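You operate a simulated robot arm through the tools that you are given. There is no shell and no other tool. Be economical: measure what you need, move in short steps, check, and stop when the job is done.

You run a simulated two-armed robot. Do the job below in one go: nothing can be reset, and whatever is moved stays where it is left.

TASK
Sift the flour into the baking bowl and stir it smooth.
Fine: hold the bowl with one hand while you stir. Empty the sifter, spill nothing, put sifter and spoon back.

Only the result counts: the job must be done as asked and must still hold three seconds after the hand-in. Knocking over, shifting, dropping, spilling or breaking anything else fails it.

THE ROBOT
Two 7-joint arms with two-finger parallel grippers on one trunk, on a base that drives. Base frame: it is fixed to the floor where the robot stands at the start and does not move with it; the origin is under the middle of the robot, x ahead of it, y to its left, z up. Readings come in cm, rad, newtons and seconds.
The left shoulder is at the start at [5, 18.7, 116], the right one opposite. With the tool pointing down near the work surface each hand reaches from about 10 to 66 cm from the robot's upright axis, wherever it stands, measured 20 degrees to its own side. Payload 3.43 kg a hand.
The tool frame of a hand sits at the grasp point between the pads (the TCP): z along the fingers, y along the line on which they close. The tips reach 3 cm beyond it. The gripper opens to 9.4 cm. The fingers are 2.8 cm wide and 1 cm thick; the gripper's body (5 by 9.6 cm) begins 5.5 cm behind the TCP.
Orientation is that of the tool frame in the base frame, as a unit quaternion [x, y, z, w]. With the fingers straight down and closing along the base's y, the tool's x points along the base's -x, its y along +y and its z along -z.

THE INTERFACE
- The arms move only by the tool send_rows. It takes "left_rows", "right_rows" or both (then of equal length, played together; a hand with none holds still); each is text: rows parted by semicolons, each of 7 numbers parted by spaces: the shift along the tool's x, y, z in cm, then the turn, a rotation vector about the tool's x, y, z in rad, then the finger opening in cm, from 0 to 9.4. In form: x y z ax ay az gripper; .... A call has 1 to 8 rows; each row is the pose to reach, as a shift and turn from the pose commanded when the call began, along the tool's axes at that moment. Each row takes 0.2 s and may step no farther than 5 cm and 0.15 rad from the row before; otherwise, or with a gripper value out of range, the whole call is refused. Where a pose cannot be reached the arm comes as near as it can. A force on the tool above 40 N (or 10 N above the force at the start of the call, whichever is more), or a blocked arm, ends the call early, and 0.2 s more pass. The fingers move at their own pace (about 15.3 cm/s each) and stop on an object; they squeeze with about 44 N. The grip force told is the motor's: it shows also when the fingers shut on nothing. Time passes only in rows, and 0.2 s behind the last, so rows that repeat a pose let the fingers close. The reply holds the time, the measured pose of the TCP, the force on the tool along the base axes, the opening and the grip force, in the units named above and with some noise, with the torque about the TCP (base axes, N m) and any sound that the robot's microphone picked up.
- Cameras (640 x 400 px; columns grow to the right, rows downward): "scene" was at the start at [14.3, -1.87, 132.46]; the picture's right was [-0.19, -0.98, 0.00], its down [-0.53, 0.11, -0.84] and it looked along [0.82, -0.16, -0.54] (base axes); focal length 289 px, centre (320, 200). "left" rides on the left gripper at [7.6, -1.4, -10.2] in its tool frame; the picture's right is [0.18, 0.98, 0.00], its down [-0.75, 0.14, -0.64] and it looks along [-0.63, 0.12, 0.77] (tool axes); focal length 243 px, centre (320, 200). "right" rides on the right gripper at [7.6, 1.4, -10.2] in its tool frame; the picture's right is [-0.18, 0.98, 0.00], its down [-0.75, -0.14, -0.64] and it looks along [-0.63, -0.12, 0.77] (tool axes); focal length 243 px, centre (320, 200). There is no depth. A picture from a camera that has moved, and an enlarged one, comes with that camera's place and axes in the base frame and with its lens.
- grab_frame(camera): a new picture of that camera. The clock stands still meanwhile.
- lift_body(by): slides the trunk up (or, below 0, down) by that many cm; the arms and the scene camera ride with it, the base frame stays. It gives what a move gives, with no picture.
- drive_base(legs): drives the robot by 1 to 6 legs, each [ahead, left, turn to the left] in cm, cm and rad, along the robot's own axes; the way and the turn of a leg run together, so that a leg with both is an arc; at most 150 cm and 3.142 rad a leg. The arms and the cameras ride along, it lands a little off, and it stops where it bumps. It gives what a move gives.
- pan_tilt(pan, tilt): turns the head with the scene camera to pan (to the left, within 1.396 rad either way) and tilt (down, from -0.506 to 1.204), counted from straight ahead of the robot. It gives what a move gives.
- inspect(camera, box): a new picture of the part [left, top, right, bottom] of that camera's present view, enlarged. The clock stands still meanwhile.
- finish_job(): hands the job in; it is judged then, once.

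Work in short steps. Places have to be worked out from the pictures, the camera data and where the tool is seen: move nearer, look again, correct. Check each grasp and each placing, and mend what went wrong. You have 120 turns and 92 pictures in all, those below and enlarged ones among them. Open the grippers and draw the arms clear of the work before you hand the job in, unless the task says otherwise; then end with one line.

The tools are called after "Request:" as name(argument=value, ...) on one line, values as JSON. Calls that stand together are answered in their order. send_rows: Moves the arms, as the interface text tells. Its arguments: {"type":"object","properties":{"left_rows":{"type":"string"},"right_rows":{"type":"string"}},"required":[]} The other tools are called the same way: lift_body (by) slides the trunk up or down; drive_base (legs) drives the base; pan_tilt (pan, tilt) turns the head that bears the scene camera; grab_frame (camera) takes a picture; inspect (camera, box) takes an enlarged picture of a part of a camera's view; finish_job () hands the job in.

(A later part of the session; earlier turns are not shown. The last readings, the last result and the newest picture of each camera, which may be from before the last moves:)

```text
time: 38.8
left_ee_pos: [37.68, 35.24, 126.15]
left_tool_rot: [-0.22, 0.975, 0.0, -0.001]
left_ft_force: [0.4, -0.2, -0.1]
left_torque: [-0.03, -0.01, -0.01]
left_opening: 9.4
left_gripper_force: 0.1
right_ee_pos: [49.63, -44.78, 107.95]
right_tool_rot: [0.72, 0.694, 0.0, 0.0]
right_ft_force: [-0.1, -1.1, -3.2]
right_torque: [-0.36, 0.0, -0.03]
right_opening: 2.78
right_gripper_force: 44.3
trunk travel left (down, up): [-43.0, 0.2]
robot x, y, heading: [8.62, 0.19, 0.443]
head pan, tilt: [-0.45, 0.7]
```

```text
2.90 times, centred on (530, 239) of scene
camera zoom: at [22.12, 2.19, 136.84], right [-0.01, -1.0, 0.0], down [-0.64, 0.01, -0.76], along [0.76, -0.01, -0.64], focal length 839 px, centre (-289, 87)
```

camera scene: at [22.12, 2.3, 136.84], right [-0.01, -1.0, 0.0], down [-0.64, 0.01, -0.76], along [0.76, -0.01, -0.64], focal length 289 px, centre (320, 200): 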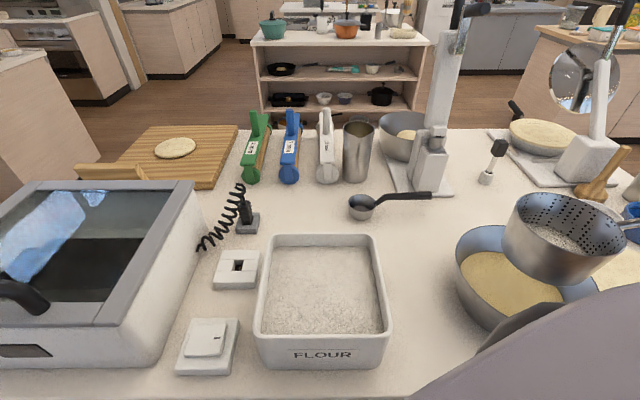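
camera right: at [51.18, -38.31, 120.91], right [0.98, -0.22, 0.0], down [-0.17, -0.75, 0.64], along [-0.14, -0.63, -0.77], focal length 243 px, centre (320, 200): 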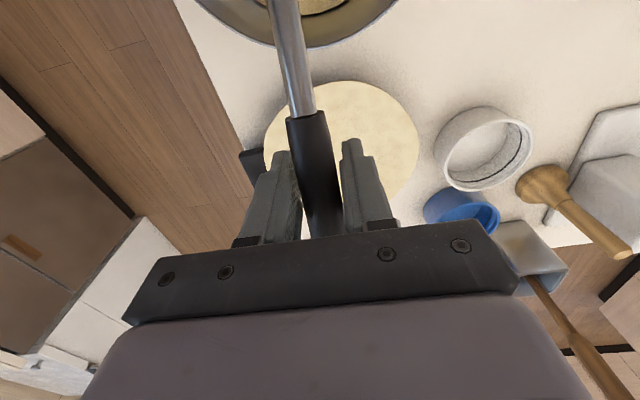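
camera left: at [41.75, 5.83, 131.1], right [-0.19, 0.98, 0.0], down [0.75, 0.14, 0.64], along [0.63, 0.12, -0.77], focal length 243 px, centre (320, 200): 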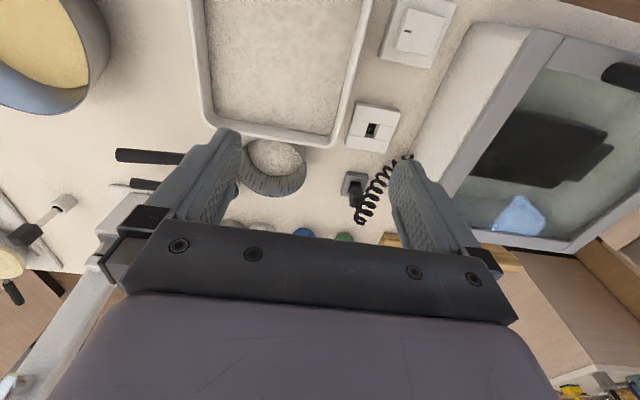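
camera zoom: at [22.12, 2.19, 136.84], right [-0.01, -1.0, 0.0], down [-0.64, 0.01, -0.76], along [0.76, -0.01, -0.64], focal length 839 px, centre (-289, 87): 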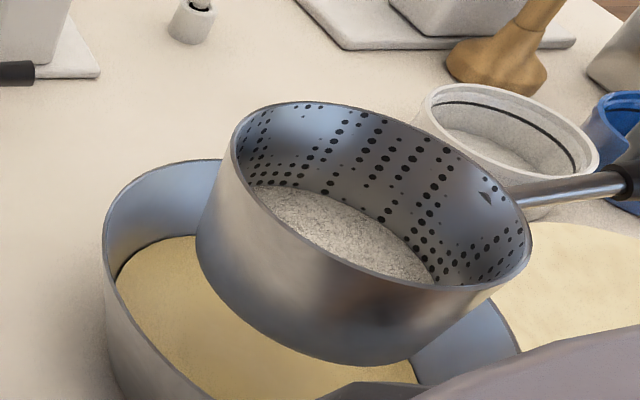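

Flour is still in the sifter; I shake more strongly, two bursts, and compare.

Request:
send_rows(right_rows="1.8 0 0 0 0 0 0; -1.8 0 0 0 0 0 0; 1.8 0 0 0 0 0 0; -1.8 0 0 0 0 0 0; 1.8 0 0 0 0 0 0; -1.8 0 0 0 0 0 0; 1.8 0 0 0 0 0 0; 0 0 0 0 0 0 0")

Request:
send_rows(right_rows="0 1.8 0 0 0 0 0; 0 -1.8 0 0 0 0 0; 0 1.8 0 0 0 0 0; 0 -1.8 0 0 0 0 0; 0 1.8 0 0 0 0 0; 0 -1.8 0 0 0 0 0; 0 1.8 0 0 0 0 0; 0 0 0 0 0 0 0")

Request:
inspect(camera="scene", box=[420, 170, 640, 308])

```text
time: 40.5
left_ee_pos: [37.77, 35.16, 126.17]
left_tool_rot: [-0.22, 0.975, 0.002, -0.002]
left_ft_force: [0.8, 0.1, 0.0]
left_torque: [0.06, 0.0, -0.02]
left_opening: 9.36
left_gripper_force: 0.1
right_ee_pos: [49.6, -44.91, 107.82]
right_tool_rot: [0.72, 0.694, 0.002, -0.001]
right_ft_force: [-0.2, -0.2, -3.1]
right_torque: [-0.34, -0.01, 0.03]
right_opening: 2.77
right_gripper_force: 44.4
trunk travel left (down, up): [-43.0, 0.2]
robot x, y, heading: [8.25, 0.08, 0.444]
head pan, tilt: [-0.45, 0.7]
```

```text
time: 42.4
left_ee_pos: [37.47, 35.34, 126.29]
left_tool_rot: [-0.22, 0.975, 0.0, 0.0]
left_ft_force: [0.2, 0.2, 0.4]
left_torque: [-0.02, -0.06, -0.02]
left_opening: 9.38
left_gripper_force: 0.1
right_ee_pos: [49.36, -45.11, 108.07]
right_tool_rot: [0.721, 0.693, 0.0, 0.001]
right_ft_force: [-0.7, 0.5, -1.8]
right_torque: [-0.34, -0.02, 0.03]
right_opening: 2.75
right_gripper_force: 44.1
trunk travel left (down, up): [-43.0, 0.2]
robot x, y, heading: [8.43, -0.16, 0.446]
head pan, tilt: [-0.45, 0.7]
```

```text
2.90 times, centred on (530, 239) of scene
camera zoom: at [21.86, 2.37, 136.88], right [-0.01, -1.0, 0.0], down [-0.64, 0.0, -0.77], along [0.77, -0.01, -0.64], focal length 839 px, centre (-289, 87)
```

zoom: 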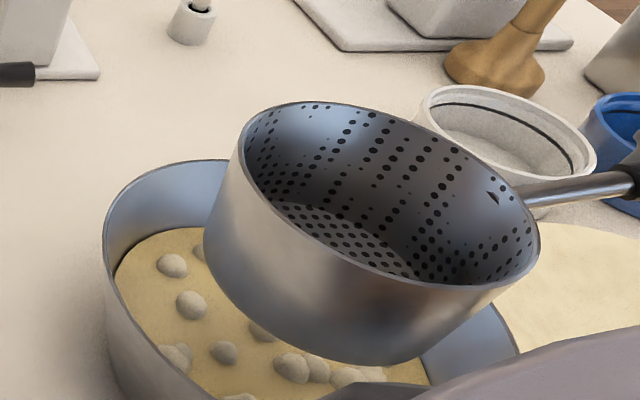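

The sifter is empty and lumps of flour lie on the batter. One more short shake for residue, then I raise it for the return trip.

Request:
send_rows(right_rows="1.6 0 0 0 0 0 0; -1.6 0 0 0 0 0 0; 1.6 0 0 0 0 0 0; -1.6 0 0 0 0 0 0; 0 0 0 0 0 0 0; 0 0 -1 0 0 0 0; 0 0 -2.2 0 0 0 0; 0 0 -2.5 0 0 0 0")

Request:
inspect(camera="scene", box=[420, 170, 640, 308])

```text
time: 44.1
left_ee_pos: [37.72, 35.26, 126.29]
left_tool_rot: [-0.22, 0.976, 0.001, -0.003]
left_ft_force: [0.5, 0.1, 0.1]
left_torque: [-0.04, -0.01, 0.02]
left_opening: 9.41
left_gripper_force: 0.0
right_ee_pos: [49.71, -44.97, 110.51]
right_tool_rot: [0.72, 0.694, 0.0, 0.0]
right_ft_force: [0.4, 0.1, -2.9]
right_torque: [-0.31, 0.0, 0.03]
right_opening: 2.77
right_gripper_force: 44.0
trunk travel left (down, up): [-43.0, 0.2]
robot x, y, heading: [8.72, 0.24, 0.444]
head pan, tilt: [-0.45, 0.7]
```

```text
2.90 times, centred on (530, 239) of scene
camera zoom: at [22.14, 2.27, 136.84], right [-0.01, -1.0, 0.0], down [-0.64, 0.01, -0.76], along [0.76, -0.01, -0.64], focal length 839 px, centre (-289, 87)
```

zoom: 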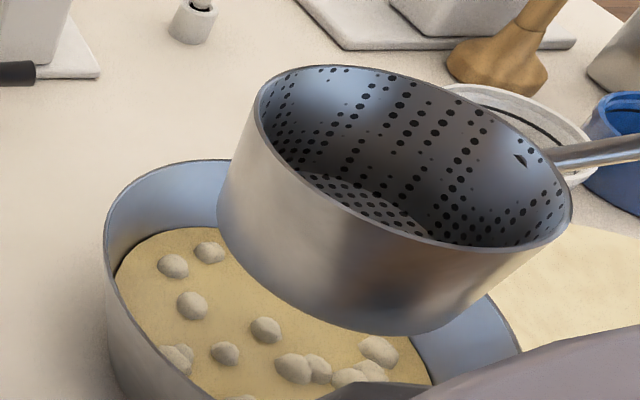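

Empty indeed. I carry it back along the same path to above its old place.

Request:
send_rows(right_rows="1 0.5 0 0 0 0 0; 3 1.4 0 0 0 0 0; 5.6 2.6 0 0 0 0 0; 8.4 3.9 0 0 0 0 0; 11.2 5.2 0 0 0 0 0; 13.8 6.4 0 0 0 0 0; 15.4 7.2 0 0 0 0 0; 16.2 7.57 0 0 0 0 0")

Request:
send_rows(right_rows="1 0.5 0 0 0 0 0; 3 1.4 0 0 0 0 0; 5.6 2.6 0 0 0 0 0; 8.4 3.9 0 0 0 0 0; 11.2 5.2 0 0 0 0 0; 13.8 6.4 0 0 0 0 0; 15.4 7.2 0 0 0 0 0; 16.2 7.57 0 0 0 0 0")

Request:
send_rows(right_rows="0 0 1 0 0 0 0; 0 0 3 0 0 0 0; 0 0 5 0 0 0 0; 0 0 7 0 0 0 0; 0 0 9 0 0 0 0; 0 0 10 0 0 0 0; 0 0 10.5 0 0 0 0")

Request:
grab_frame(camera="scene")

```text
time: 46.0
left_ee_pos: [37.72, 35.35, 126.15]
left_tool_rot: [-0.22, 0.976, 0.0, -0.002]
left_ft_force: [0.7, -0.7, 0.2]
left_torque: [0.01, -0.01, -0.02]
left_opening: 9.39
left_gripper_force: 0.1
right_ee_pos: [57.89, -28.88, 110.57]
right_tool_rot: [0.721, 0.693, 0.0, -0.001]
right_ft_force: [0.1, -0.2, -2.9]
right_torque: [-0.37, 0.04, -0.02]
right_opening: 2.74
right_gripper_force: 43.3
trunk travel left (down, up): [-43.0, 0.2]
robot x, y, heading: [8.69, -0.2, 0.445]
head pan, tilt: [-0.45, 0.7]
```

```text
time: 47.8
left_ee_pos: [37.67, 35.28, 126.1]
left_tool_rot: [-0.221, 0.975, -0.001, -0.001]
left_ft_force: [0.2, 0.2, -1.5]
left_torque: [-0.02, -0.01, 0.0]
left_opening: 9.39
left_gripper_force: 0.0
right_ee_pos: [66.13, -13.13, 110.42]
right_tool_rot: [0.72, 0.694, 0.001, -0.001]
right_ft_force: [0.0, -0.6, -3.0]
right_torque: [-0.37, 0.0, 0.01]
right_opening: 2.79
right_gripper_force: 44.1
trunk travel left (down, up): [-43.0, 0.2]
robot x, y, heading: [8.73, -0.09, 0.446]
head pan, tilt: [-0.45, 0.7]
```

```text
time: 49.4
left_ee_pos: [37.63, 35.28, 126.22]
left_tool_rot: [-0.22, 0.975, 0.0, -0.002]
left_ft_force: [-0.5, -0.1, 0.4]
left_torque: [0.04, 0.01, -0.03]
left_opening: 9.4
left_gripper_force: 0.0
right_ee_pos: [65.99, -13.09, 100.21]
right_tool_rot: [0.72, 0.694, 0.0, 0.0]
right_ft_force: [0.2, 0.1, -2.6]
right_torque: [-0.35, 0.02, 0.0]
right_opening: 2.79
right_gripper_force: 44.0
trunk travel left (down, up): [-43.0, 0.2]
robot x, y, heading: [8.79, 0.05, 0.447]
head pan, tilt: [-0.45, 0.7]
```

```text
61 pictures are left
camera scene: at [22.15, 2.32, 136.84], right [-0.01, -1.0, 0.0], down [-0.64, 0.0, -0.76], along [0.76, -0.01, -0.64], focal length 289 px, centre (320, 200)
```

scene: 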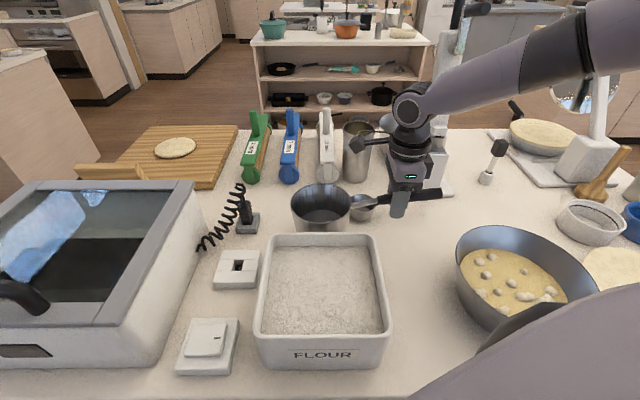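

Same picture as right after the lift. I lower the last 4 cm gently until contact.

Request:
send_rows(right_rows="0 0 1 0 0 0 0; 0 0 2 0 0 0 0; 0 0 3 0 0 0 0; 0 0 3.6 0 0 0 0; 0 0 3.9 0 0 0 0; 0 0 3.9 0 0 0 0")

```text
time: 50.8
left_ee_pos: [37.59, 35.27, 126.08]
left_tool_rot: [-0.22, 0.976, 0.0, -0.001]
left_ft_force: [0.0, -0.3, 0.8]
left_torque: [0.0, -0.02, -0.02]
left_opening: 9.38
left_gripper_force: 0.1
right_ee_pos: [66.11, -13.18, 96.27]
right_tool_rot: [0.72, 0.694, 0.002, 0.0]
right_ft_force: [0.8, -3.5, 6.4]
right_torque: [1.32, -0.11, -0.14]
right_opening: 2.77
right_gripper_force: 43.3
trunk travel left (down, up): [-43.0, 0.2]
robot x, y, heading: [8.73, 0.05, 0.441]
head pan, tilt: [-0.45, 0.7]
```

It rests on the counter (6 N). I ease up a touch and open the fingers, then lift away.

Request:
send_rows(right_rows="0 0 -0.1 0 0 0 0; 0 0 -0.1 0 0 0 3; 0 0 -0.1 0 0 0 4.5; 0 0 -0.1 0 0 0 6; 0 0 -0.1 0 0 0 6")

Request:
send_rows(right_rows="0 0 -2 0 0 0 6; 0 0 -5 0 0 0 6; 0 0 -9 0 0 0 6; 0 0 -13 0 0 0 6")

Request:
grab_frame(camera="right")

Request:
inspect(camera="scene", box=[260, 150, 500, 300])

```text
time: 52.0
left_ee_pos: [37.6, 35.34, 126.15]
left_tool_rot: [-0.221, 0.975, 0.0, -0.002]
left_ft_force: [0.0, -0.2, -0.9]
left_torque: [0.0, 0.01, 0.05]
left_opening: 9.39
left_gripper_force: 0.1
right_ee_pos: [66.02, -13.14, 96.27]
right_tool_rot: [0.72, 0.694, 0.001, 0.0]
right_ft_force: [0.4, 0.2, 0.8]
right_torque: [0.01, 0.03, -0.02]
right_opening: 6.01
right_gripper_force: 0.0
trunk travel left (down, up): [-43.0, 0.2]
robot x, y, heading: [8.67, -0.0, 0.442]
head pan, tilt: [-0.45, 0.7]
```

```text
time: 53.0
left_ee_pos: [37.52, 35.17, 126.26]
left_tool_rot: [-0.221, 0.975, 0.0, 0.0]
left_ft_force: [-0.2, 0.2, 0.4]
left_torque: [-0.02, -0.02, 0.03]
left_opening: 9.41
left_gripper_force: 0.1
right_ee_pos: [65.79, -12.92, 109.19]
right_tool_rot: [0.72, 0.694, 0.0, 0.0]
right_ft_force: [-1.2, -0.2, 0.0]
right_torque: [0.02, -0.01, -0.01]
right_opening: 6.01
right_gripper_force: 0.1
trunk travel left (down, up): [-43.0, 0.2]
robot x, y, heading: [8.77, -0.16, 0.443]
head pan, tilt: [-0.45, 0.7]
```

```text
60 pictures are left
camera right: at [67.5, -5.46, 119.57], right [0.98, -0.22, 0.0], down [-0.17, -0.75, 0.64], along [-0.14, -0.63, -0.77], focal length 243 px, centre (320, 200)
```

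right: 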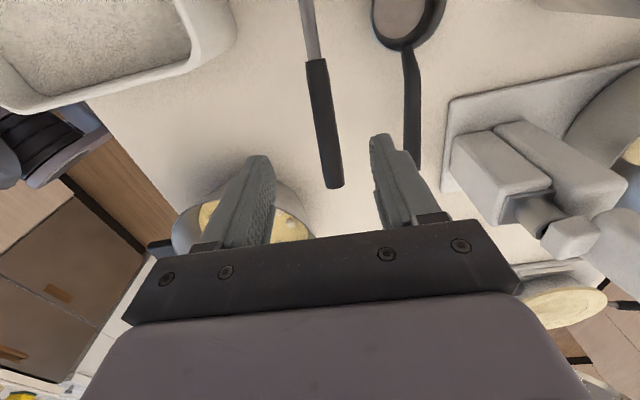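

```text
2.67 times, centred on (380, 225) of scene
camera zoom: at [22.07, 2.33, 136.84], right [-0.01, -1.0, 0.0], down [-0.64, 0.0, -0.77], along [0.77, -0.01, -0.64], focal length 772 px, centre (160, 133)
```

zoom: 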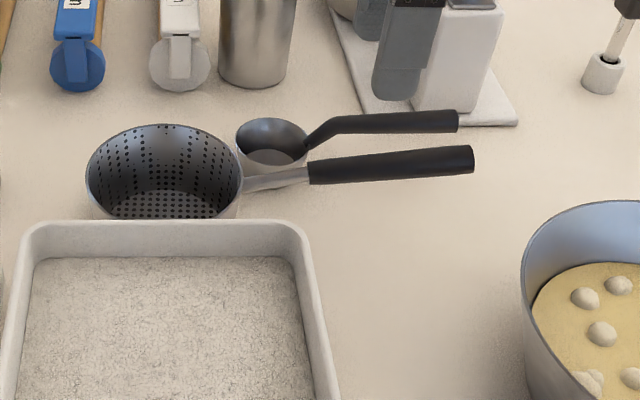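

The sifter is back in place. Before taking the "spoon" I check the other utensils to the right to be sure which is the stirring spoon.

Request:
pan_tilt(pan=-0.95, tilt=0.6)

Request:
grab_frame(camera="scene")

```text
time: 53.9
left_ee_pos: [37.6, 35.26, 126.1]
left_tool_rot: [-0.221, 0.975, 0.0, -0.002]
left_ft_force: [-0.2, 0.2, -0.4]
left_torque: [-0.01, -0.01, -0.04]
left_opening: 9.42
left_gripper_force: 0.1
right_ee_pos: [65.98, -12.91, 109.15]
right_tool_rot: [0.72, 0.694, 0.0, 0.0]
right_ft_force: [-1.0, 0.2, 0.5]
right_torque: [0.02, 0.0, 0.02]
right_opening: 6.01
right_gripper_force: 0.0
trunk travel left (down, up): [-43.0, 0.2]
robot x, y, heading: [8.7, -0.07, 0.44]
head pan, tilt: [-0.949, 0.6]
```

```text
58 pictures are left
camera scene: at [21.35, -1.9, 137.7], right [-0.48, -0.87, 0.0], down [-0.49, 0.27, -0.82], along [0.72, -0.4, -0.57], focal length 289 px, centre (320, 200)
```

scene: 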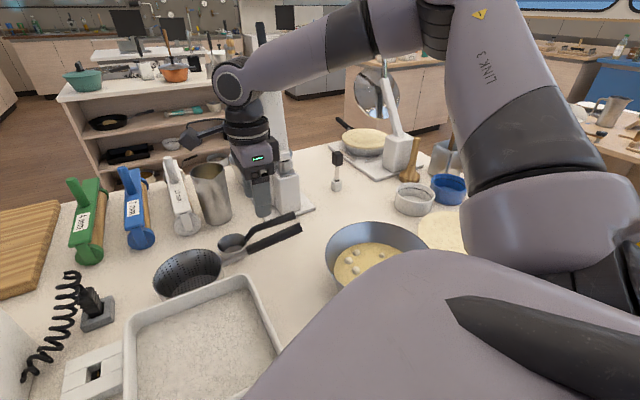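

The black-handled ladle-spoon beside the sifter is the stirring spoon. I test how far the right hand reaches toward its handle (74.4,-18) at safe height.

Request:
send_rows(right_rows="-1.2 2.1 0 0 0 0 6; -2.4 4.2 0 0 0 0 6; -3.6 6.3 0 0 0 0 6; -4.6 8.6 0 0 0 0 6; -4.6 8.6 0 0 0 0 6")

Request:
grab_frame(camera="right")

```text
time: 55.1
left_ee_pos: [37.54, 35.22, 126.21]
left_tool_rot: [-0.221, 0.975, -0.001, -0.001]
left_ft_force: [0.0, -1.0, 1.4]
left_torque: [0.01, 0.03, 0.03]
left_opening: 9.42
left_gripper_force: 0.0
right_ee_pos: [74.48, -17.94, 109.34]
right_tool_rot: [0.72, 0.694, 0.0, 0.0]
right_ft_force: [-0.8, 0.5, 1.0]
right_torque: [-0.03, 0.0, -0.01]
right_opening: 6.0
right_gripper_force: 0.0
trunk travel left (down, up): [-43.0, 0.2]
robot x, y, heading: [8.91, 0.08, 0.44]
head pan, tilt: [-0.949, 0.6]
```

```text
57 pictures are left
camera right: at [76.09, -10.38, 119.68], right [0.98, -0.22, 0.0], down [-0.17, -0.75, 0.64], along [-0.14, -0.63, -0.77], focal length 243 px, centre (320, 200)
```

right: 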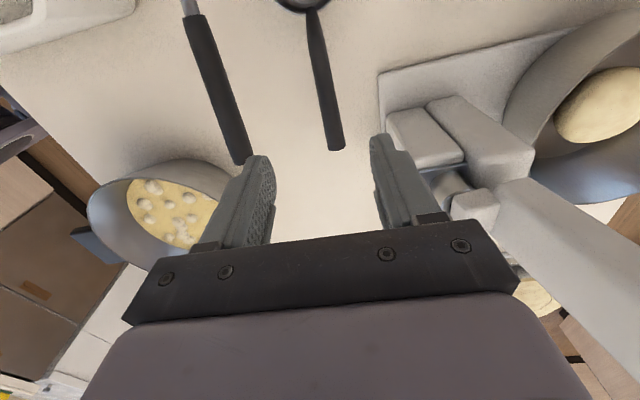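

The reach works from this heading. The spoon handle axis is at x≈75.05 from (y -11, z 91.5) to (y -23.7, z 94.9). I'll grasp near its end at y≈-21.4 with the hand tilted 20° so that it stays handy when the spoon is pitched down for stirring; first a pose just above.

Request:
send_rows(right_rows="-1.5 0.3 2 0 0.1 0 6; -3 0.5 4 0 0.2 0 6; -4 0.7 6 0 0.3 0 6; -4.3 0.73 8.5 0 0.35 0 6; -4.3 0.73 8.5 0 0.35 0 6")

Request:
grab_frame(camera="right")

Request:
pan_tilt(pan=-0.6, tilt=0.6)

Request:
inspect(camera="scene", box=[220, 60, 500, 235])

```text
time: 56.3
left_ee_pos: [37.61, 35.23, 126.31]
left_tool_rot: [-0.22, 0.976, -0.001, -0.001]
left_ft_force: [0.5, 0.3, 0.1]
left_torque: [-0.01, -0.02, 0.03]
left_opening: 9.38
left_gripper_force: 0.1
right_ee_pos: [75.17, -22.31, 100.82]
right_tool_rot: [0.709, 0.683, 0.126, -0.122]
right_ft_force: [0.3, -0.7, -0.4]
right_torque: [0.01, 0.03, -0.02]
right_opening: 5.98
right_gripper_force: 0.0
trunk travel left (down, up): [-43.0, 0.2]
robot x, y, heading: [8.58, -0.16, 0.442]
head pan, tilt: [-0.949, 0.6]
```

```text
56 pictures are left
camera right: at [76.7, -18.79, 113.18], right [0.98, -0.21, -0.06], down [-0.18, -0.92, 0.34], along [-0.13, -0.32, -0.94], focal length 243 px, centre (320, 200)
```

right: 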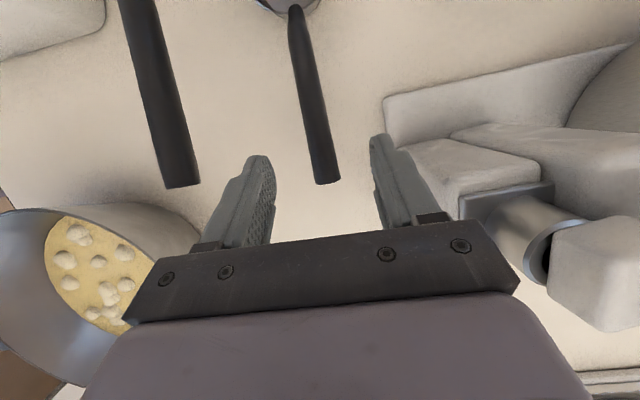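

```text
time: 57.1
left_ee_pos: [37.61, 35.2, 126.16]
left_tool_rot: [-0.221, 0.975, 0.0, -0.001]
left_ft_force: [1.2, -0.1, 0.0]
left_torque: [-0.03, 0.04, -0.02]
left_opening: 9.42
left_gripper_force: 0.1
right_ee_pos: [75.21, -22.38, 100.86]
right_tool_rot: [0.709, 0.683, 0.126, -0.122]
right_ft_force: [0.2, 1.1, 0.3]
right_torque: [-0.01, 0.02, -0.04]
right_opening: 6.01
right_gripper_force: 0.0
trunk travel left (down, up): [-43.0, 0.2]
robot x, y, heading: [8.86, -0.15, 0.448]
head pan, tilt: [-0.6, 0.6]
```

```text
2.29 times, centred on (360, 148) of scene
camera zoom: at [22.34, 0.99, 137.7], right [-0.16, -0.99, 0.0], down [-0.56, 0.09, -0.83], along [0.81, -0.13, -0.56], focal length 662 px, centre (229, 320)
```

zoom: 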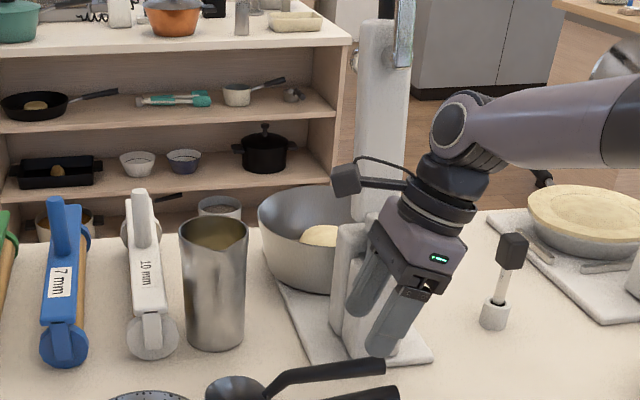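

The handle is centred between the fingers and there's clearance to the machine. I lower onto the handle and close.

Request:
send_rows(right_rows="-0.6 -0.1 3 0 0 0 6; -1 -0.15 5 0 0 0 6; -1.27 -0.17 6.45 0 0 0 6; -1.27 -0.17 6.45 0 0 0 4; -1.27 -0.17 6.45 0 0 0 2.5; -1.27 -0.17 6.45 0 0 0 1; -1.27 -0.17 6.45 0 0 0 0; -1.27 -0.17 6.45 0 0 0 0")

Request:
grab_frame(camera="right")

```text
time: 58.9
left_ee_pos: [37.66, 35.39, 126.25]
left_tool_rot: [-0.221, 0.975, 0.0, -0.001]
left_ft_force: [0.0, 0.1, -0.1]
left_torque: [-0.02, 0.02, 0.01]
left_opening: 9.38
left_gripper_force: 0.0
right_ee_pos: [74.99, -21.38, 94.43]
right_tool_rot: [0.709, 0.683, 0.126, -0.122]
right_ft_force: [-0.6, -0.6, -0.3]
right_torque: [-0.1, -0.02, 0.01]
right_opening: 2.08
right_gripper_force: 43.9
trunk travel left (down, up): [-43.0, 0.2]
robot x, y, heading: [8.77, 0.27, 0.441]
head pan, tilt: [-0.6, 0.6]
```

```text
54 pictures are left
camera right: at [76.59, -17.73, 106.72], right [0.98, -0.21, -0.06], down [-0.18, -0.92, 0.34], along [-0.13, -0.32, -0.94], focal length 243 px, centre (320, 200)
```

right: 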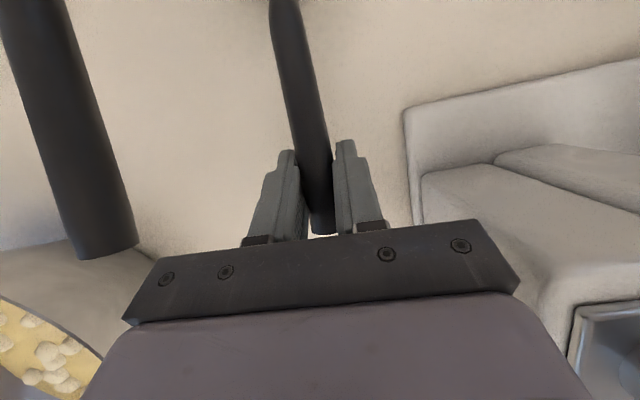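

The spoon handle is held (2.1 cm). I lift it straight up by 16 cm and look.

Request:
send_rows(right_rows="0.17 0 -0.47 0 0 0 0; 0.68 0 -1.9 0 0 0 0; 1.4 0 -3.8 0 0 0 0; 2.1 0 -5.8 0 0 0 0; 2.9 0 -8 0 0 0 0; 3.8 0 -10.5 0 0 0 0; 4.8 0 -13 0 0 0 0; 5.5 0 -15 0 0 0 0")

Request:
grab_frame(camera="scene")

Request:
grab_frame(camera="right")

```text
time: 60.7
left_ee_pos: [37.68, 35.17, 126.22]
left_tool_rot: [-0.221, 0.975, 0.0, 0.0]
left_ft_force: [0.2, 0.2, -0.2]
left_torque: [0.04, -0.02, -0.02]
left_opening: 9.39
left_gripper_force: 0.1
right_ee_pos: [74.93, -21.17, 110.28]
right_tool_rot: [0.709, 0.683, 0.126, -0.121]
right_ft_force: [-0.3, -0.1, -0.5]
right_torque: [-0.14, 0.0, 0.0]
right_opening: 2.12
right_gripper_force: 44.2
trunk travel left (down, up): [-43.0, 0.2]
robot x, y, heading: [8.7, 0.16, 0.445]
head pan, tilt: [-0.6, 0.6]
```

```text
53 pictures are left
camera scene: at [22.34, 1.01, 137.7], right [-0.16, -0.99, 0.0], down [-0.56, 0.09, -0.83], along [0.81, -0.13, -0.56], focal length 289 px, centre (320, 200)
```

scene: 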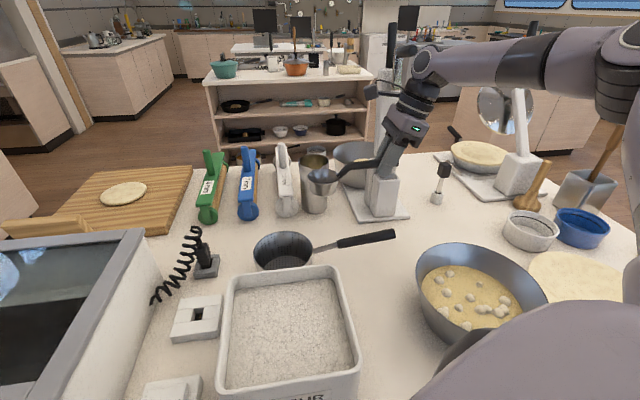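

```text
52 pictures are left
camera right: at [76.48, -17.6, 122.6], right [0.98, -0.21, -0.06], down [-0.18, -0.92, 0.34], along [-0.13, -0.32, -0.94], focal length 243 px, centre (320, 200)
```

right: 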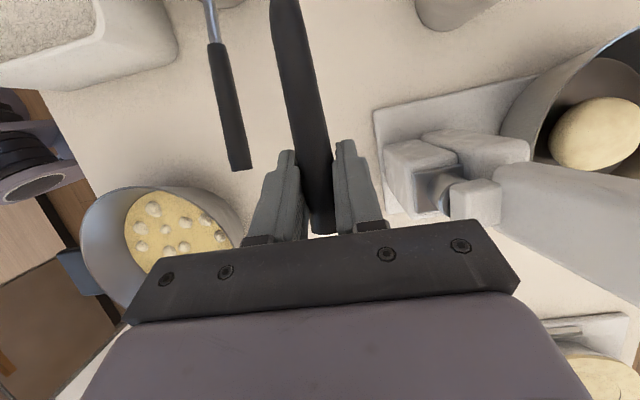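

The spoon is held well; its head sits about 13 cm toward +y and 8 cm below the grip. I retract it over the free area, still level, before moving the base.

Request:
send_rows(right_rows="-0.6 -1.8 -1.2 0 0 0 0; -1.5 -4.6 -2.4 0 0 0 0; -2.4 -7.6 -3.4 0 0 0 0; -3.3 -10.6 -4.2 0 0 0 0; -4.3 -13.6 -5 0 0 0 0; -5.3 -16.6 -5.7 0 0 0 0; -6.2 -19.6 -6.3 0 0 0 0; -6.9 -21.7 -6.3 0 0 0 0")

Request:
drive_base(legs=[[-1, 0, 0], [0, 0, -0.44], [0, -20, 0]])

Request:
pan_tilt(pan=-0.2, tilt=0.8)

Request:
grab_frame(camera="scene")

Request:
grab_frame(camera="left")

```text
time: 62.5
left_ee_pos: [37.61, 35.3, 126.27]
left_tool_rot: [-0.221, 0.975, -0.001, -0.001]
left_ft_force: [0.1, 0.2, 0.8]
left_torque: [0.02, -0.02, 0.03]
left_opening: 9.4
left_gripper_force: 0.2
right_ee_pos: [53.07, -29.13, 113.62]
right_tool_rot: [0.71, 0.682, 0.126, -0.12]
right_ft_force: [-0.4, 0.0, -1.0]
right_torque: [-0.12, 0.0, 0.01]
right_opening: 2.08
right_gripper_force: 44.6
trunk travel left (down, up): [-43.0, 0.2]
robot x, y, heading: [8.53, 0.01, 0.441]
head pan, tilt: [-0.6, 0.6]
```

```text
time: 66.5
left_ee_pos: [49.11, -1.35, 126.23]
left_tool_rot: [0.001, 1.0, 0.001, -0.001]
left_ft_force: [0.1, -0.3, 0.4]
left_torque: [-0.03, 0.05, -0.01]
left_opening: 9.41
left_gripper_force: 0.2
right_ee_pos: [35.14, -66.02, 113.71]
right_tool_rot: [0.843, 0.509, 0.149, -0.09]
right_ft_force: [0.1, 0.0, -1.0]
right_torque: [-0.09, 0.04, -0.01]
right_opening: 2.07
right_gripper_force: 44.2
trunk travel left (down, up): [-43.0, 0.2]
robot x, y, heading: [7.92, -20.29, -0.0]
head pan, tilt: [-0.6, 0.6]
```

```text
time: 67.4
left_ee_pos: [49.0, -1.3, 126.19]
left_tool_rot: [0.001, 1.0, -0.001, -0.003]
left_ft_force: [-0.1, 1.0, 0.6]
left_torque: [-0.02, 0.03, -0.01]
left_opening: 9.41
left_gripper_force: 0.1
right_ee_pos: [35.22, -66.05, 113.6]
right_tool_rot: [0.842, 0.51, 0.149, -0.09]
right_ft_force: [0.4, 0.5, -1.1]
right_torque: [-0.1, 0.03, 0.0]
right_opening: 2.07
right_gripper_force: 44.0
trunk travel left (down, up): [-43.0, 0.2]
robot x, y, heading: [7.83, -20.48, -0.004]
head pan, tilt: [-0.201, 0.799]
```

```text
51 pictures are left
camera scene: at [21.14, -22.37, 136.02], right [-0.2, -0.98, 0.0], down [-0.7, 0.15, -0.7], along [0.68, -0.14, -0.72], focal length 289 px, centre (320, 200)
```

scene: 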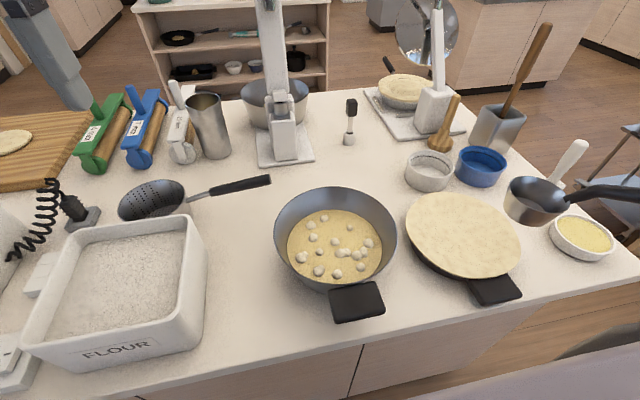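

```text
50 pictures are left
camera left: at [41.57, -2.83, 136.4], right [-0.18, 0.98, 0.0], down [0.76, 0.14, 0.64], along [0.63, 0.12, -0.77], focal length 243 px, centre (320, 200)
```

left: 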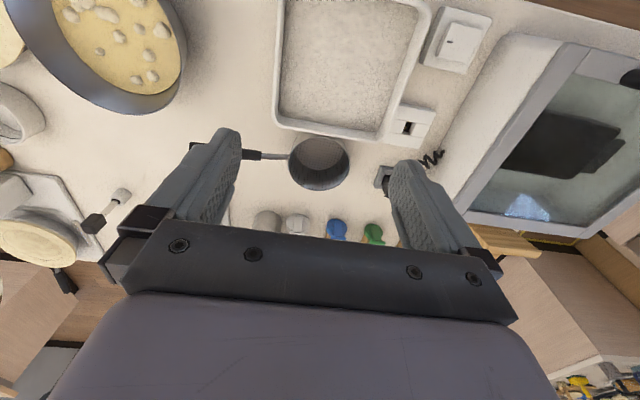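

Splendid view: the bowl handle is a slab about 7.2 cm wide, x 35.4–40, y -27.2…-34.5, centred (37.7,-30.9,~96.5). I bring the left hand, fully open and closing along y, above it.

Request:
send_rows(left_rows="1.5 -4.2 1 0 0 0 9.4; 3 -8.5 2 0 0 0 9.4; 4.5 -12.8 4 0 0 0 9.4; 6.5 -17 6 0 0 0 9.4; 8.5 -21.2 8 0 0 0 9.4; 10 -25.4 10 0 0 0 9.4; 11.2 -29.4 12 0 0 0 9.4; 11.2 -29.4 14 0 0 0 9.4")

Request:
grab_frame(camera="left")

Request:
grab_frame(camera="scene")

```text
refused: row 4 steps farther than a row can; nothing moved
```

```text
49 pictures are left
camera left: at [41.57, -2.83, 136.4], right [-0.18, 0.98, 0.0], down [0.76, 0.14, 0.64], along [0.63, 0.12, -0.77], focal length 243 px, centre (320, 200)
```

left: 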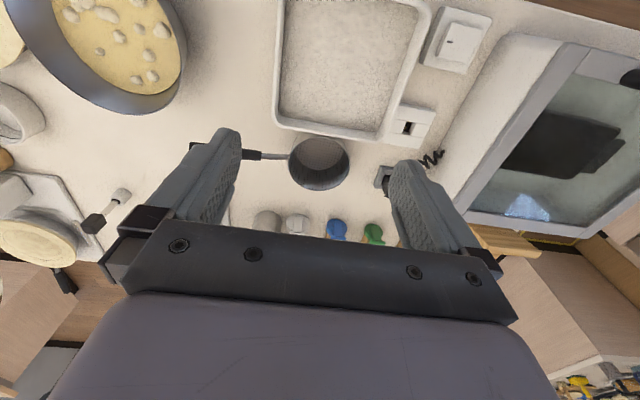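

```text
48 pictures are left
camera scene: at [21.14, -22.37, 136.02], right [-0.2, -0.98, 0.0], down [-0.7, 0.15, -0.7], along [0.68, -0.14, -0.72], focal length 289 px, centre (320, 200)
```

scene: 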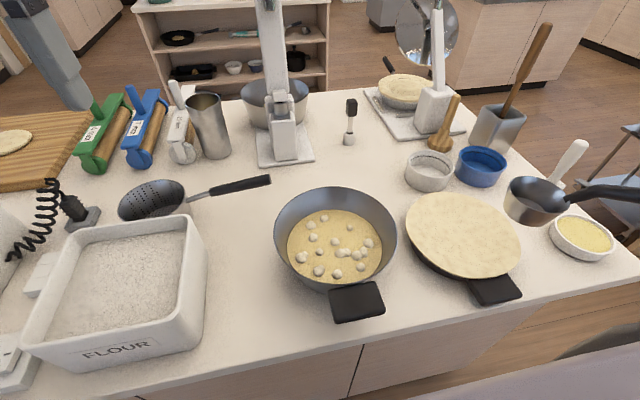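

A step was slightly too long; I resend with shorter steps.

Request:
send_rows(left_rows="1.4 -3.7 1.5 0 0 0 9.4; 2.8 -7.4 3.2 0 0 0 9.4; 4.2 -11.1 5 0 0 0 9.4; 5.6 -14.8 6.8 0 0 0 9.4; 7 -18.5 8.6 0 0 0 9.4; 8.4 -22.2 10.4 0 0 0 9.4; 9.8 -25.9 12.2 0 0 0 9.4; 11.2 -29.5 14 0 0 0 9.4")

Request:
grab_frame(camera="left")

Request:
grab_frame(camera="scene")

```text
time: 69.2
left_ee_pos: [37.93, -30.98, 112.17]
left_tool_rot: [0.001, 1.0, 0.001, -0.002]
left_ft_force: [0.1, 0.0, 0.9]
left_torque: [0.0, 0.0, 0.01]
left_opening: 9.4
left_gripper_force: 0.0
right_ee_pos: [35.16, -66.2, 113.54]
right_tool_rot: [0.843, 0.509, 0.151, -0.09]
right_ft_force: [0.0, 0.4, -0.8]
right_torque: [-0.13, 0.05, 0.01]
right_opening: 2.1
right_gripper_force: 44.3
trunk travel left (down, up): [-43.0, 0.2]
robot x, y, heading: [7.66, -20.11, -0.005]
head pan, tilt: [-0.201, 0.799]
```

```text
47 pictures are left
camera left: at [30.42, -32.51, 122.25], right [-0.18, 0.98, 0.0], down [0.76, 0.14, 0.64], along [0.63, 0.12, -0.77], focal length 243 px, centre (320, 200)
```

left: 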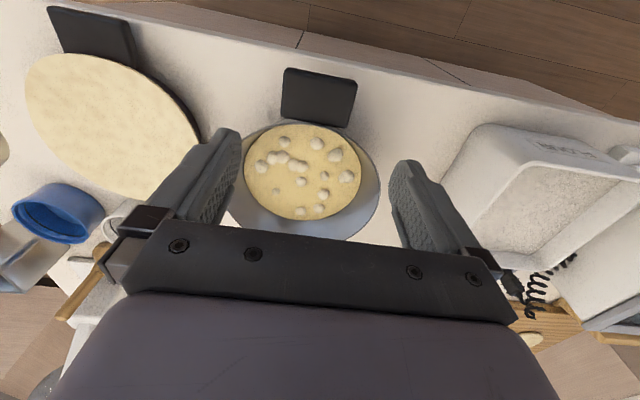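

```text
46 pictures are left
camera scene: at [21.11, -22.45, 136.02], right [-0.2, -0.98, 0.0], down [-0.7, 0.15, -0.7], along [0.68, -0.14, -0.72], focal length 289 px, centre (320, 200)
```

scene: 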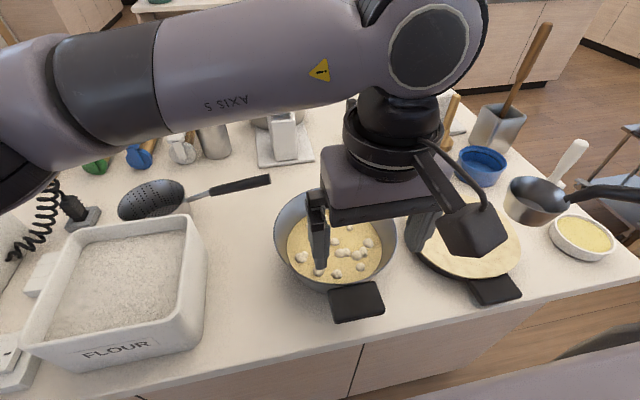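

The handle is centred at (37.9,-31.1), ~7 cm wide and squared to the hand. I lower the left hand around it at x≈37.3.

Request:
send_rows(left_rows="0.3 -0.1 4 0 0 0 9.4; 0.6 -0.1 8 0 0 0 9.4; 0.6 -0.1 11 0 0 0 9.4; 0.6 -0.1 13 0 0 0 9.4; 0.6 -0.1 14.5 0 0 0 9.4; 0.6 -0.1 15.5 0 0 0 9.4")

Request:
grab_frame(camera="left")

Request:
inspect(camera="scene", box=[240, 150, 480, 350])

```text
time: 70.6
left_ee_pos: [37.16, -30.8, 96.68]
left_tool_rot: [0.001, 1.0, 0.0, -0.001]
left_ft_force: [-0.8, -0.2, -0.3]
left_torque: [-0.01, 0.0, -0.04]
left_opening: 9.38
left_gripper_force: 0.1
right_ee_pos: [35.27, -66.22, 113.68]
right_tool_rot: [0.843, 0.509, 0.15, -0.09]
right_ft_force: [0.3, 0.4, -0.3]
right_torque: [-0.11, 0.07, -0.02]
right_opening: 2.08
right_gripper_force: 43.8
trunk travel left (down, up): [-43.0, 0.2]
robot x, y, heading: [7.59, -20.68, -0.003]
head pan, tilt: [-0.201, 0.799]
```

```text
45 pictures are left
camera left: at [29.64, -32.3, 106.84], right [-0.18, 0.98, 0.0], down [0.76, 0.14, 0.64], along [0.63, 0.12, -0.77], focal length 243 px, centre (320, 200)
```

left: 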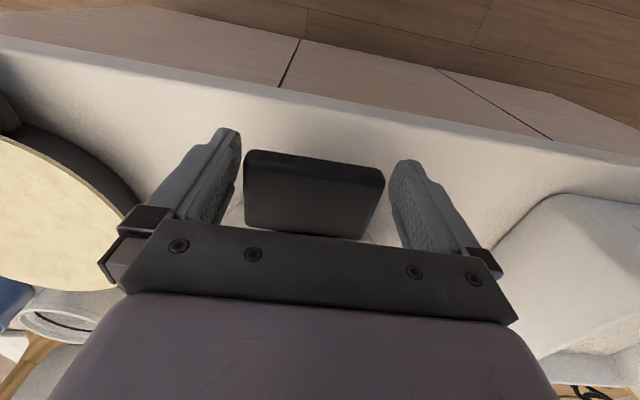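

```text
2.00 times, centred on (360, 250) of scene
camera zoom: at [21.15, -22.35, 136.02], right [-0.2, -0.98, 0.0], down [-0.7, 0.15, -0.7], along [0.68, -0.14, -0.72], focal length 579 px, centre (240, 100)
```

zoom: 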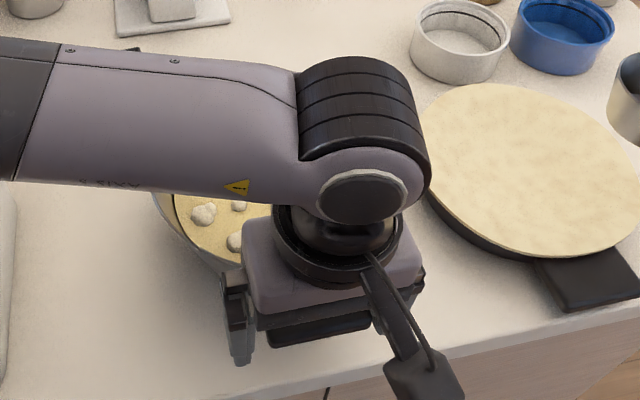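

The handle is centred between the left fingers. I close the left hand on it.

Request:
send_rows(left_rows="0 0 0 0 0 0 8.4; 0 0 0 0 0 0 7.4; 0 0 0 0 0 0 6.8; 0 0 0 0 0 0 6; 0 0 0 0 0 0 6")

Request:
grab_frame(camera="left")

```text
time: 71.8
left_ee_pos: [37.13, -30.69, 96.68]
left_tool_rot: [0.002, 1.0, 0.0, -0.002]
left_ft_force: [-0.9, -2.6, -1.2]
left_torque: [-0.48, -0.03, -0.54]
left_opening: 7.97
left_gripper_force: 44.2
right_ee_pos: [35.22, -66.06, 113.65]
right_tool_rot: [0.843, 0.509, 0.149, -0.09]
right_ft_force: [-0.4, 0.0, -0.9]
right_torque: [-0.08, 0.09, -0.02]
right_opening: 2.05
right_gripper_force: 43.9
trunk travel left (down, up): [-43.0, 0.2]
robot x, y, heading: [7.8, -20.67, -0.009]
head pan, tilt: [-0.201, 0.799]
```

```text
43 pictures are left
camera left: at [29.61, -32.32, 106.86], right [-0.18, 0.98, 0.0], down [0.76, 0.14, 0.64], along [0.63, 0.12, -0.77], focal length 243 px, centre (320, 200)
```

left: 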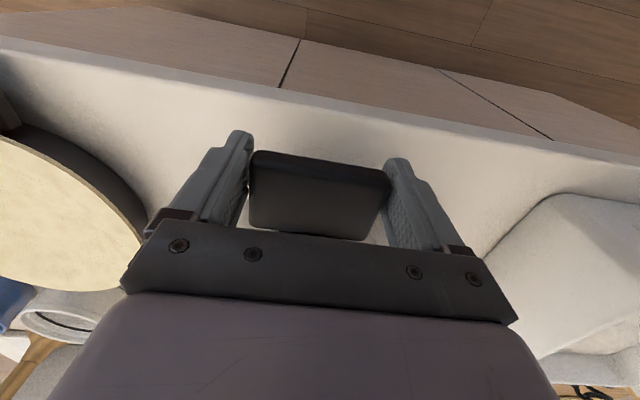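

The bowl handle is held (7.97 cm). Now I pitch the spoon nose-down with the right hand (about 0.55 rad) while raising it a little, far from the left arm.

Request:
send_rows(right_rows="1.2 1 -0.5 0 -0.1 0 0; 2.4 2 -1 0 -0.2 0 0; 3.6 3.1 -1.4 0 -0.3 0 0; 4.8 4.2 -1.9 0 -0.4 0 0; 5.9 5.2 -2.4 0 -0.5 0 0; 6.88 6.15 -2.8 0 -0.55 0 0; 6.88 6.15 -2.8 0 -0.55 0 0")

Request:
grab_frame(camera="scene")

```text
time: 73.4
left_ee_pos: [37.16, -30.75, 96.59]
left_tool_rot: [-0.001, 1.0, 0.001, -0.002]
left_ft_force: [-1.5, -0.9, -0.4]
left_torque: [-0.28, 0.06, -0.21]
left_opening: 7.94
left_gripper_force: 44.4
right_ee_pos: [43.23, -64.21, 118.5]
right_tool_rot: [0.852, 0.514, -0.086, 0.052]
right_ft_force: [-0.2, 0.6, -1.5]
right_torque: [-0.12, 0.06, 0.02]
right_opening: 2.07
right_gripper_force: 44.3
trunk travel left (down, up): [-43.0, 0.2]
robot x, y, heading: [7.35, -20.41, -0.001]
head pan, tilt: [-0.201, 0.799]
```

```text
42 pictures are left
camera scene: at [21.14, -22.36, 136.01], right [-0.2, -0.98, 0.0], down [-0.7, 0.15, -0.7], along [0.68, -0.14, -0.72], focal length 289 px, centre (320, 200)
```

scene: 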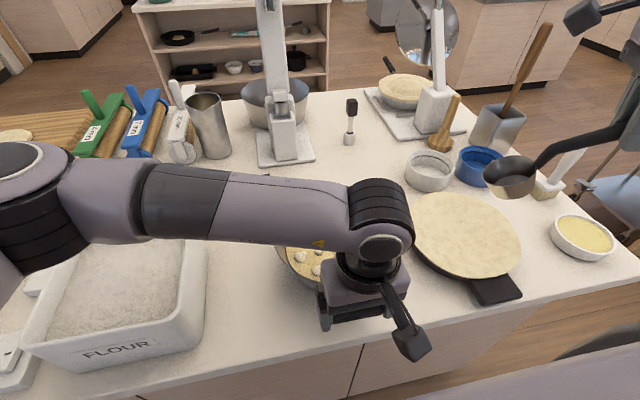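

The spoon is pitched properly. Next I swing it (yaw +1 rad) so its handle will point away from the left arm, moving toward (56,-55).

Request:
send_rows(right_rows="1.7 0.9 -0.35 -0.025 0 -0.123 0; 3.4 1.8 -0.7 -0.05 0 -0.245 0; 5.2 2.6 -1.05 -0.075 0 -0.368 0; 6.9 3.5 -1.4 -0.1 0 -0.49 0; 8.6 4.4 -1.75 -0.125 0 -0.613 0; 10.3 5.3 -2.1 -0.15 0 -0.735 0; 12 6.1 -2.45 -0.175 0 -0.858 0; 13.8 7 -2.8 -0.2 0 -0.98 0")

Request:
grab_frame(camera="scene")

Request:
grab_frame(camera="right")

```text
time: 75.2
left_ee_pos: [37.16, -30.77, 96.67]
left_tool_rot: [0.001, 1.0, 0.001, -0.002]
left_ft_force: [0.6, 1.8, -0.6]
left_torque: [0.08, 0.05, 0.12]
left_opening: 7.97
left_gripper_force: 44.3
right_ee_pos: [55.95, -54.93, 118.65]
right_tool_rot: [0.5, 0.86, -0.05, 0.087]
right_ft_force: [-0.2, 1.1, -1.3]
right_torque: [-0.05, -0.04, -0.03]
right_opening: 2.05
right_gripper_force: 44.2
trunk travel left (down, up): [-43.0, 0.2]
robot x, y, heading: [8.03, -20.71, -0.005]
head pan, tilt: [-0.201, 0.799]
```

```text
41 pictures are left
camera scene: at [21.16, -22.35, 136.01], right [-0.2, -0.98, 0.0], down [-0.7, 0.15, -0.7], along [0.68, -0.14, -0.72], focal length 289 px, centre (320, 200)
```

scene: 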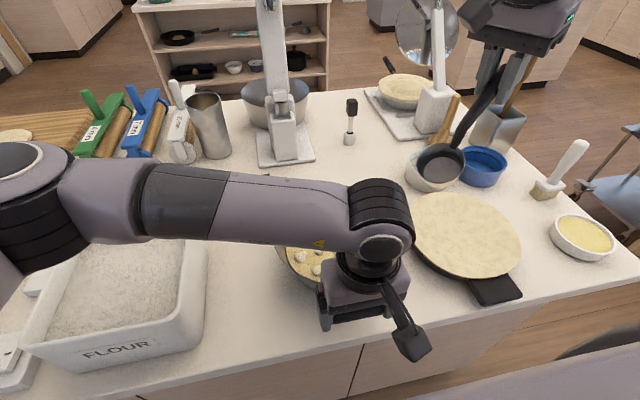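

```text
40 pictures are left
camera right: at [52.54, -45.91, 127.24], right [0.94, 0.33, 0.04], down [0.18, -0.6, 0.78], along [0.28, -0.73, -0.63], focal length 243 px, centre (320, 200)
```

right: 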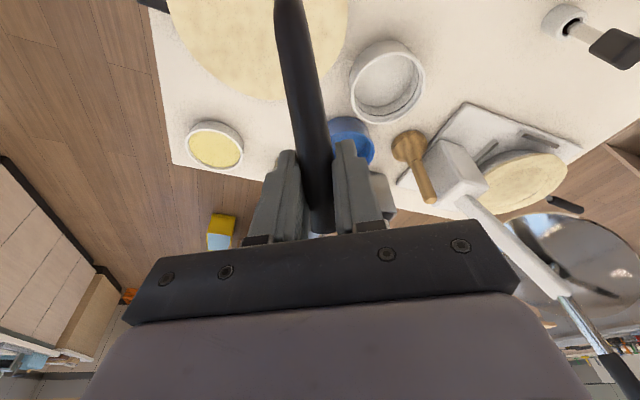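

The head sits (-3.8,+6.5,-12) from the grip, as predicted. I move it above the bowl centre (grip to about (53.7,-37.5)) still high.

Request:
send_rows(right_rows="2 0.8 -0.4 0 0 0 0; 4.5 1.9 -0.9 0 0 0 0; 7 3 -1.4 0 0 0 0; 9.5 4 -1.9 0 0 0 0; 12 5.1 -2.4 0 0 0 0; 14.2 6 -2.9 0 0 0 0; 15.86 6.7 -3.2 0 0 0 0; 15.86 6.7 -3.2 0 0 0 0")

Request:
grab_frame(camera="scene")

Request:
grab_frame(camera="right")

```text
time: 77.0
left_ee_pos: [37.15, -30.77, 96.72]
left_tool_rot: [0.001, 1.0, 0.001, -0.001]
left_ft_force: [0.5, 0.2, -0.2]
left_torque: [0.21, -0.11, 0.0]
left_opening: 7.92
left_gripper_force: 44.2
right_ee_pos: [53.67, -39.98, 118.58]
right_tool_rot: [0.502, 0.859, -0.049, 0.086]
right_ft_force: [0.1, -0.2, -2.0]
right_torque: [-0.04, -0.06, -0.03]
right_opening: 2.04
right_gripper_force: 44.1
right hand out of reach, approached as far as the arm can: row 6, 7, 8
trunk travel left (down, up): [-43.0, 0.2]
robot x, y, heading: [7.42, -20.56, -0.002]
head pan, tilt: [-0.201, 0.799]
```

```text
39 pictures are left
camera scene: at [21.16, -22.36, 136.01], right [-0.2, -0.98, 0.0], down [-0.7, 0.15, -0.7], along [0.68, -0.14, -0.72], focal length 289 px, centre (320, 200)
```

scene: 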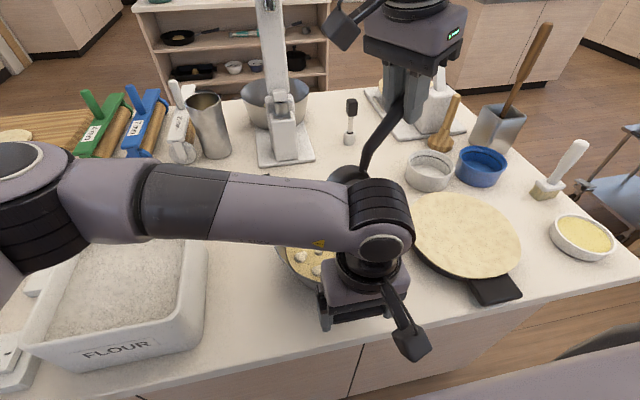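

```text
38 pictures are left
camera right: at [50.36, -31.04, 127.19], right [0.94, 0.32, 0.04], down [0.18, -0.6, 0.78], along [0.28, -0.73, -0.63], focal length 243 px, centre (320, 200)
```

right: 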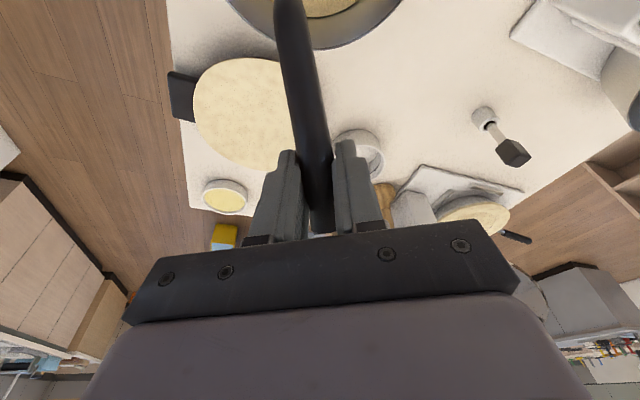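

The right arm cannot go farther inward at this base position (limit about 22° to its own side). I'll release the bowl handle, raise the left hand, shift the base 6 cm left, and grip again.

Request:
send_rows(left_rows="0 0 0 0 0 0 8.5; 0 0 0 0 0 0 9.4; 0 0 0 0 0 0 9.4; 0 0 -3 0 0 0 9.4; 0 0 -6 0 0 0 9.4; 0 0 -9 0 0 0 9.4", right_rows="-0.5 0 0 0 0 0 0; -1 0 0 0 0 0 0; -2 -0.5 0 0 0 0 0; -3 -1 0 0 0 0 0; -4 -2 0 0 0 0 0; -5 -2.5 0 0 0 0 0")

Request:
drive_base(legs=[[0, 6, 0]])

Request:
grab_frame(camera="scene")

```text
time: 78.4
left_ee_pos: [37.03, -30.97, 105.52]
left_tool_rot: [0.001, 1.0, 0.001, -0.002]
left_ft_force: [0.3, -0.6, 0.2]
left_torque: [-0.01, -0.01, -0.02]
left_opening: 9.39
left_gripper_force: 0.1
right_ee_pos: [53.98, -45.71, 119.15]
right_tool_rot: [0.501, 0.86, -0.05, 0.087]
right_ft_force: [0.3, -0.4, -1.5]
right_torque: [-0.03, -0.05, 0.04]
right_opening: 2.02
right_gripper_force: 44.0
trunk travel left (down, up): [-43.0, 0.2]
robot x, y, heading: [7.52, -20.37, -0.002]
head pan, tilt: [-0.201, 0.799]
```

```text
time: 79.6
left_ee_pos: [37.0, -24.94, 105.56]
left_tool_rot: [0.001, 1.0, 0.0, -0.002]
left_ft_force: [-0.1, -0.3, 0.8]
left_torque: [0.03, 0.01, 0.02]
left_opening: 9.38
left_gripper_force: 0.1
right_ee_pos: [53.92, -39.75, 119.34]
right_tool_rot: [0.502, 0.859, -0.05, 0.087]
right_ft_force: [0.2, -0.5, -0.3]
right_torque: [-0.05, -0.01, 0.02]
right_opening: 2.04
right_gripper_force: 44.5
trunk travel left (down, up): [-43.0, 0.2]
robot x, y, heading: [7.66, -14.65, -0.001]
head pan, tilt: [-0.201, 0.799]
```

```text
37 pictures are left
camera scene: at [21.17, -16.39, 136.02], right [-0.21, -0.98, 0.0], down [-0.7, 0.15, -0.7], along [0.68, -0.14, -0.72], focal length 289 px, centre (320, 200)
```

scene: 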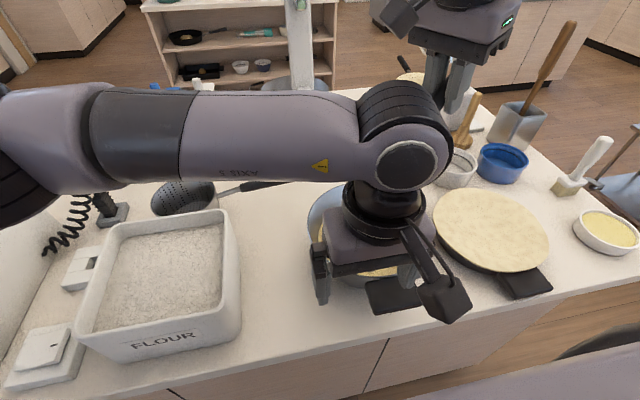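

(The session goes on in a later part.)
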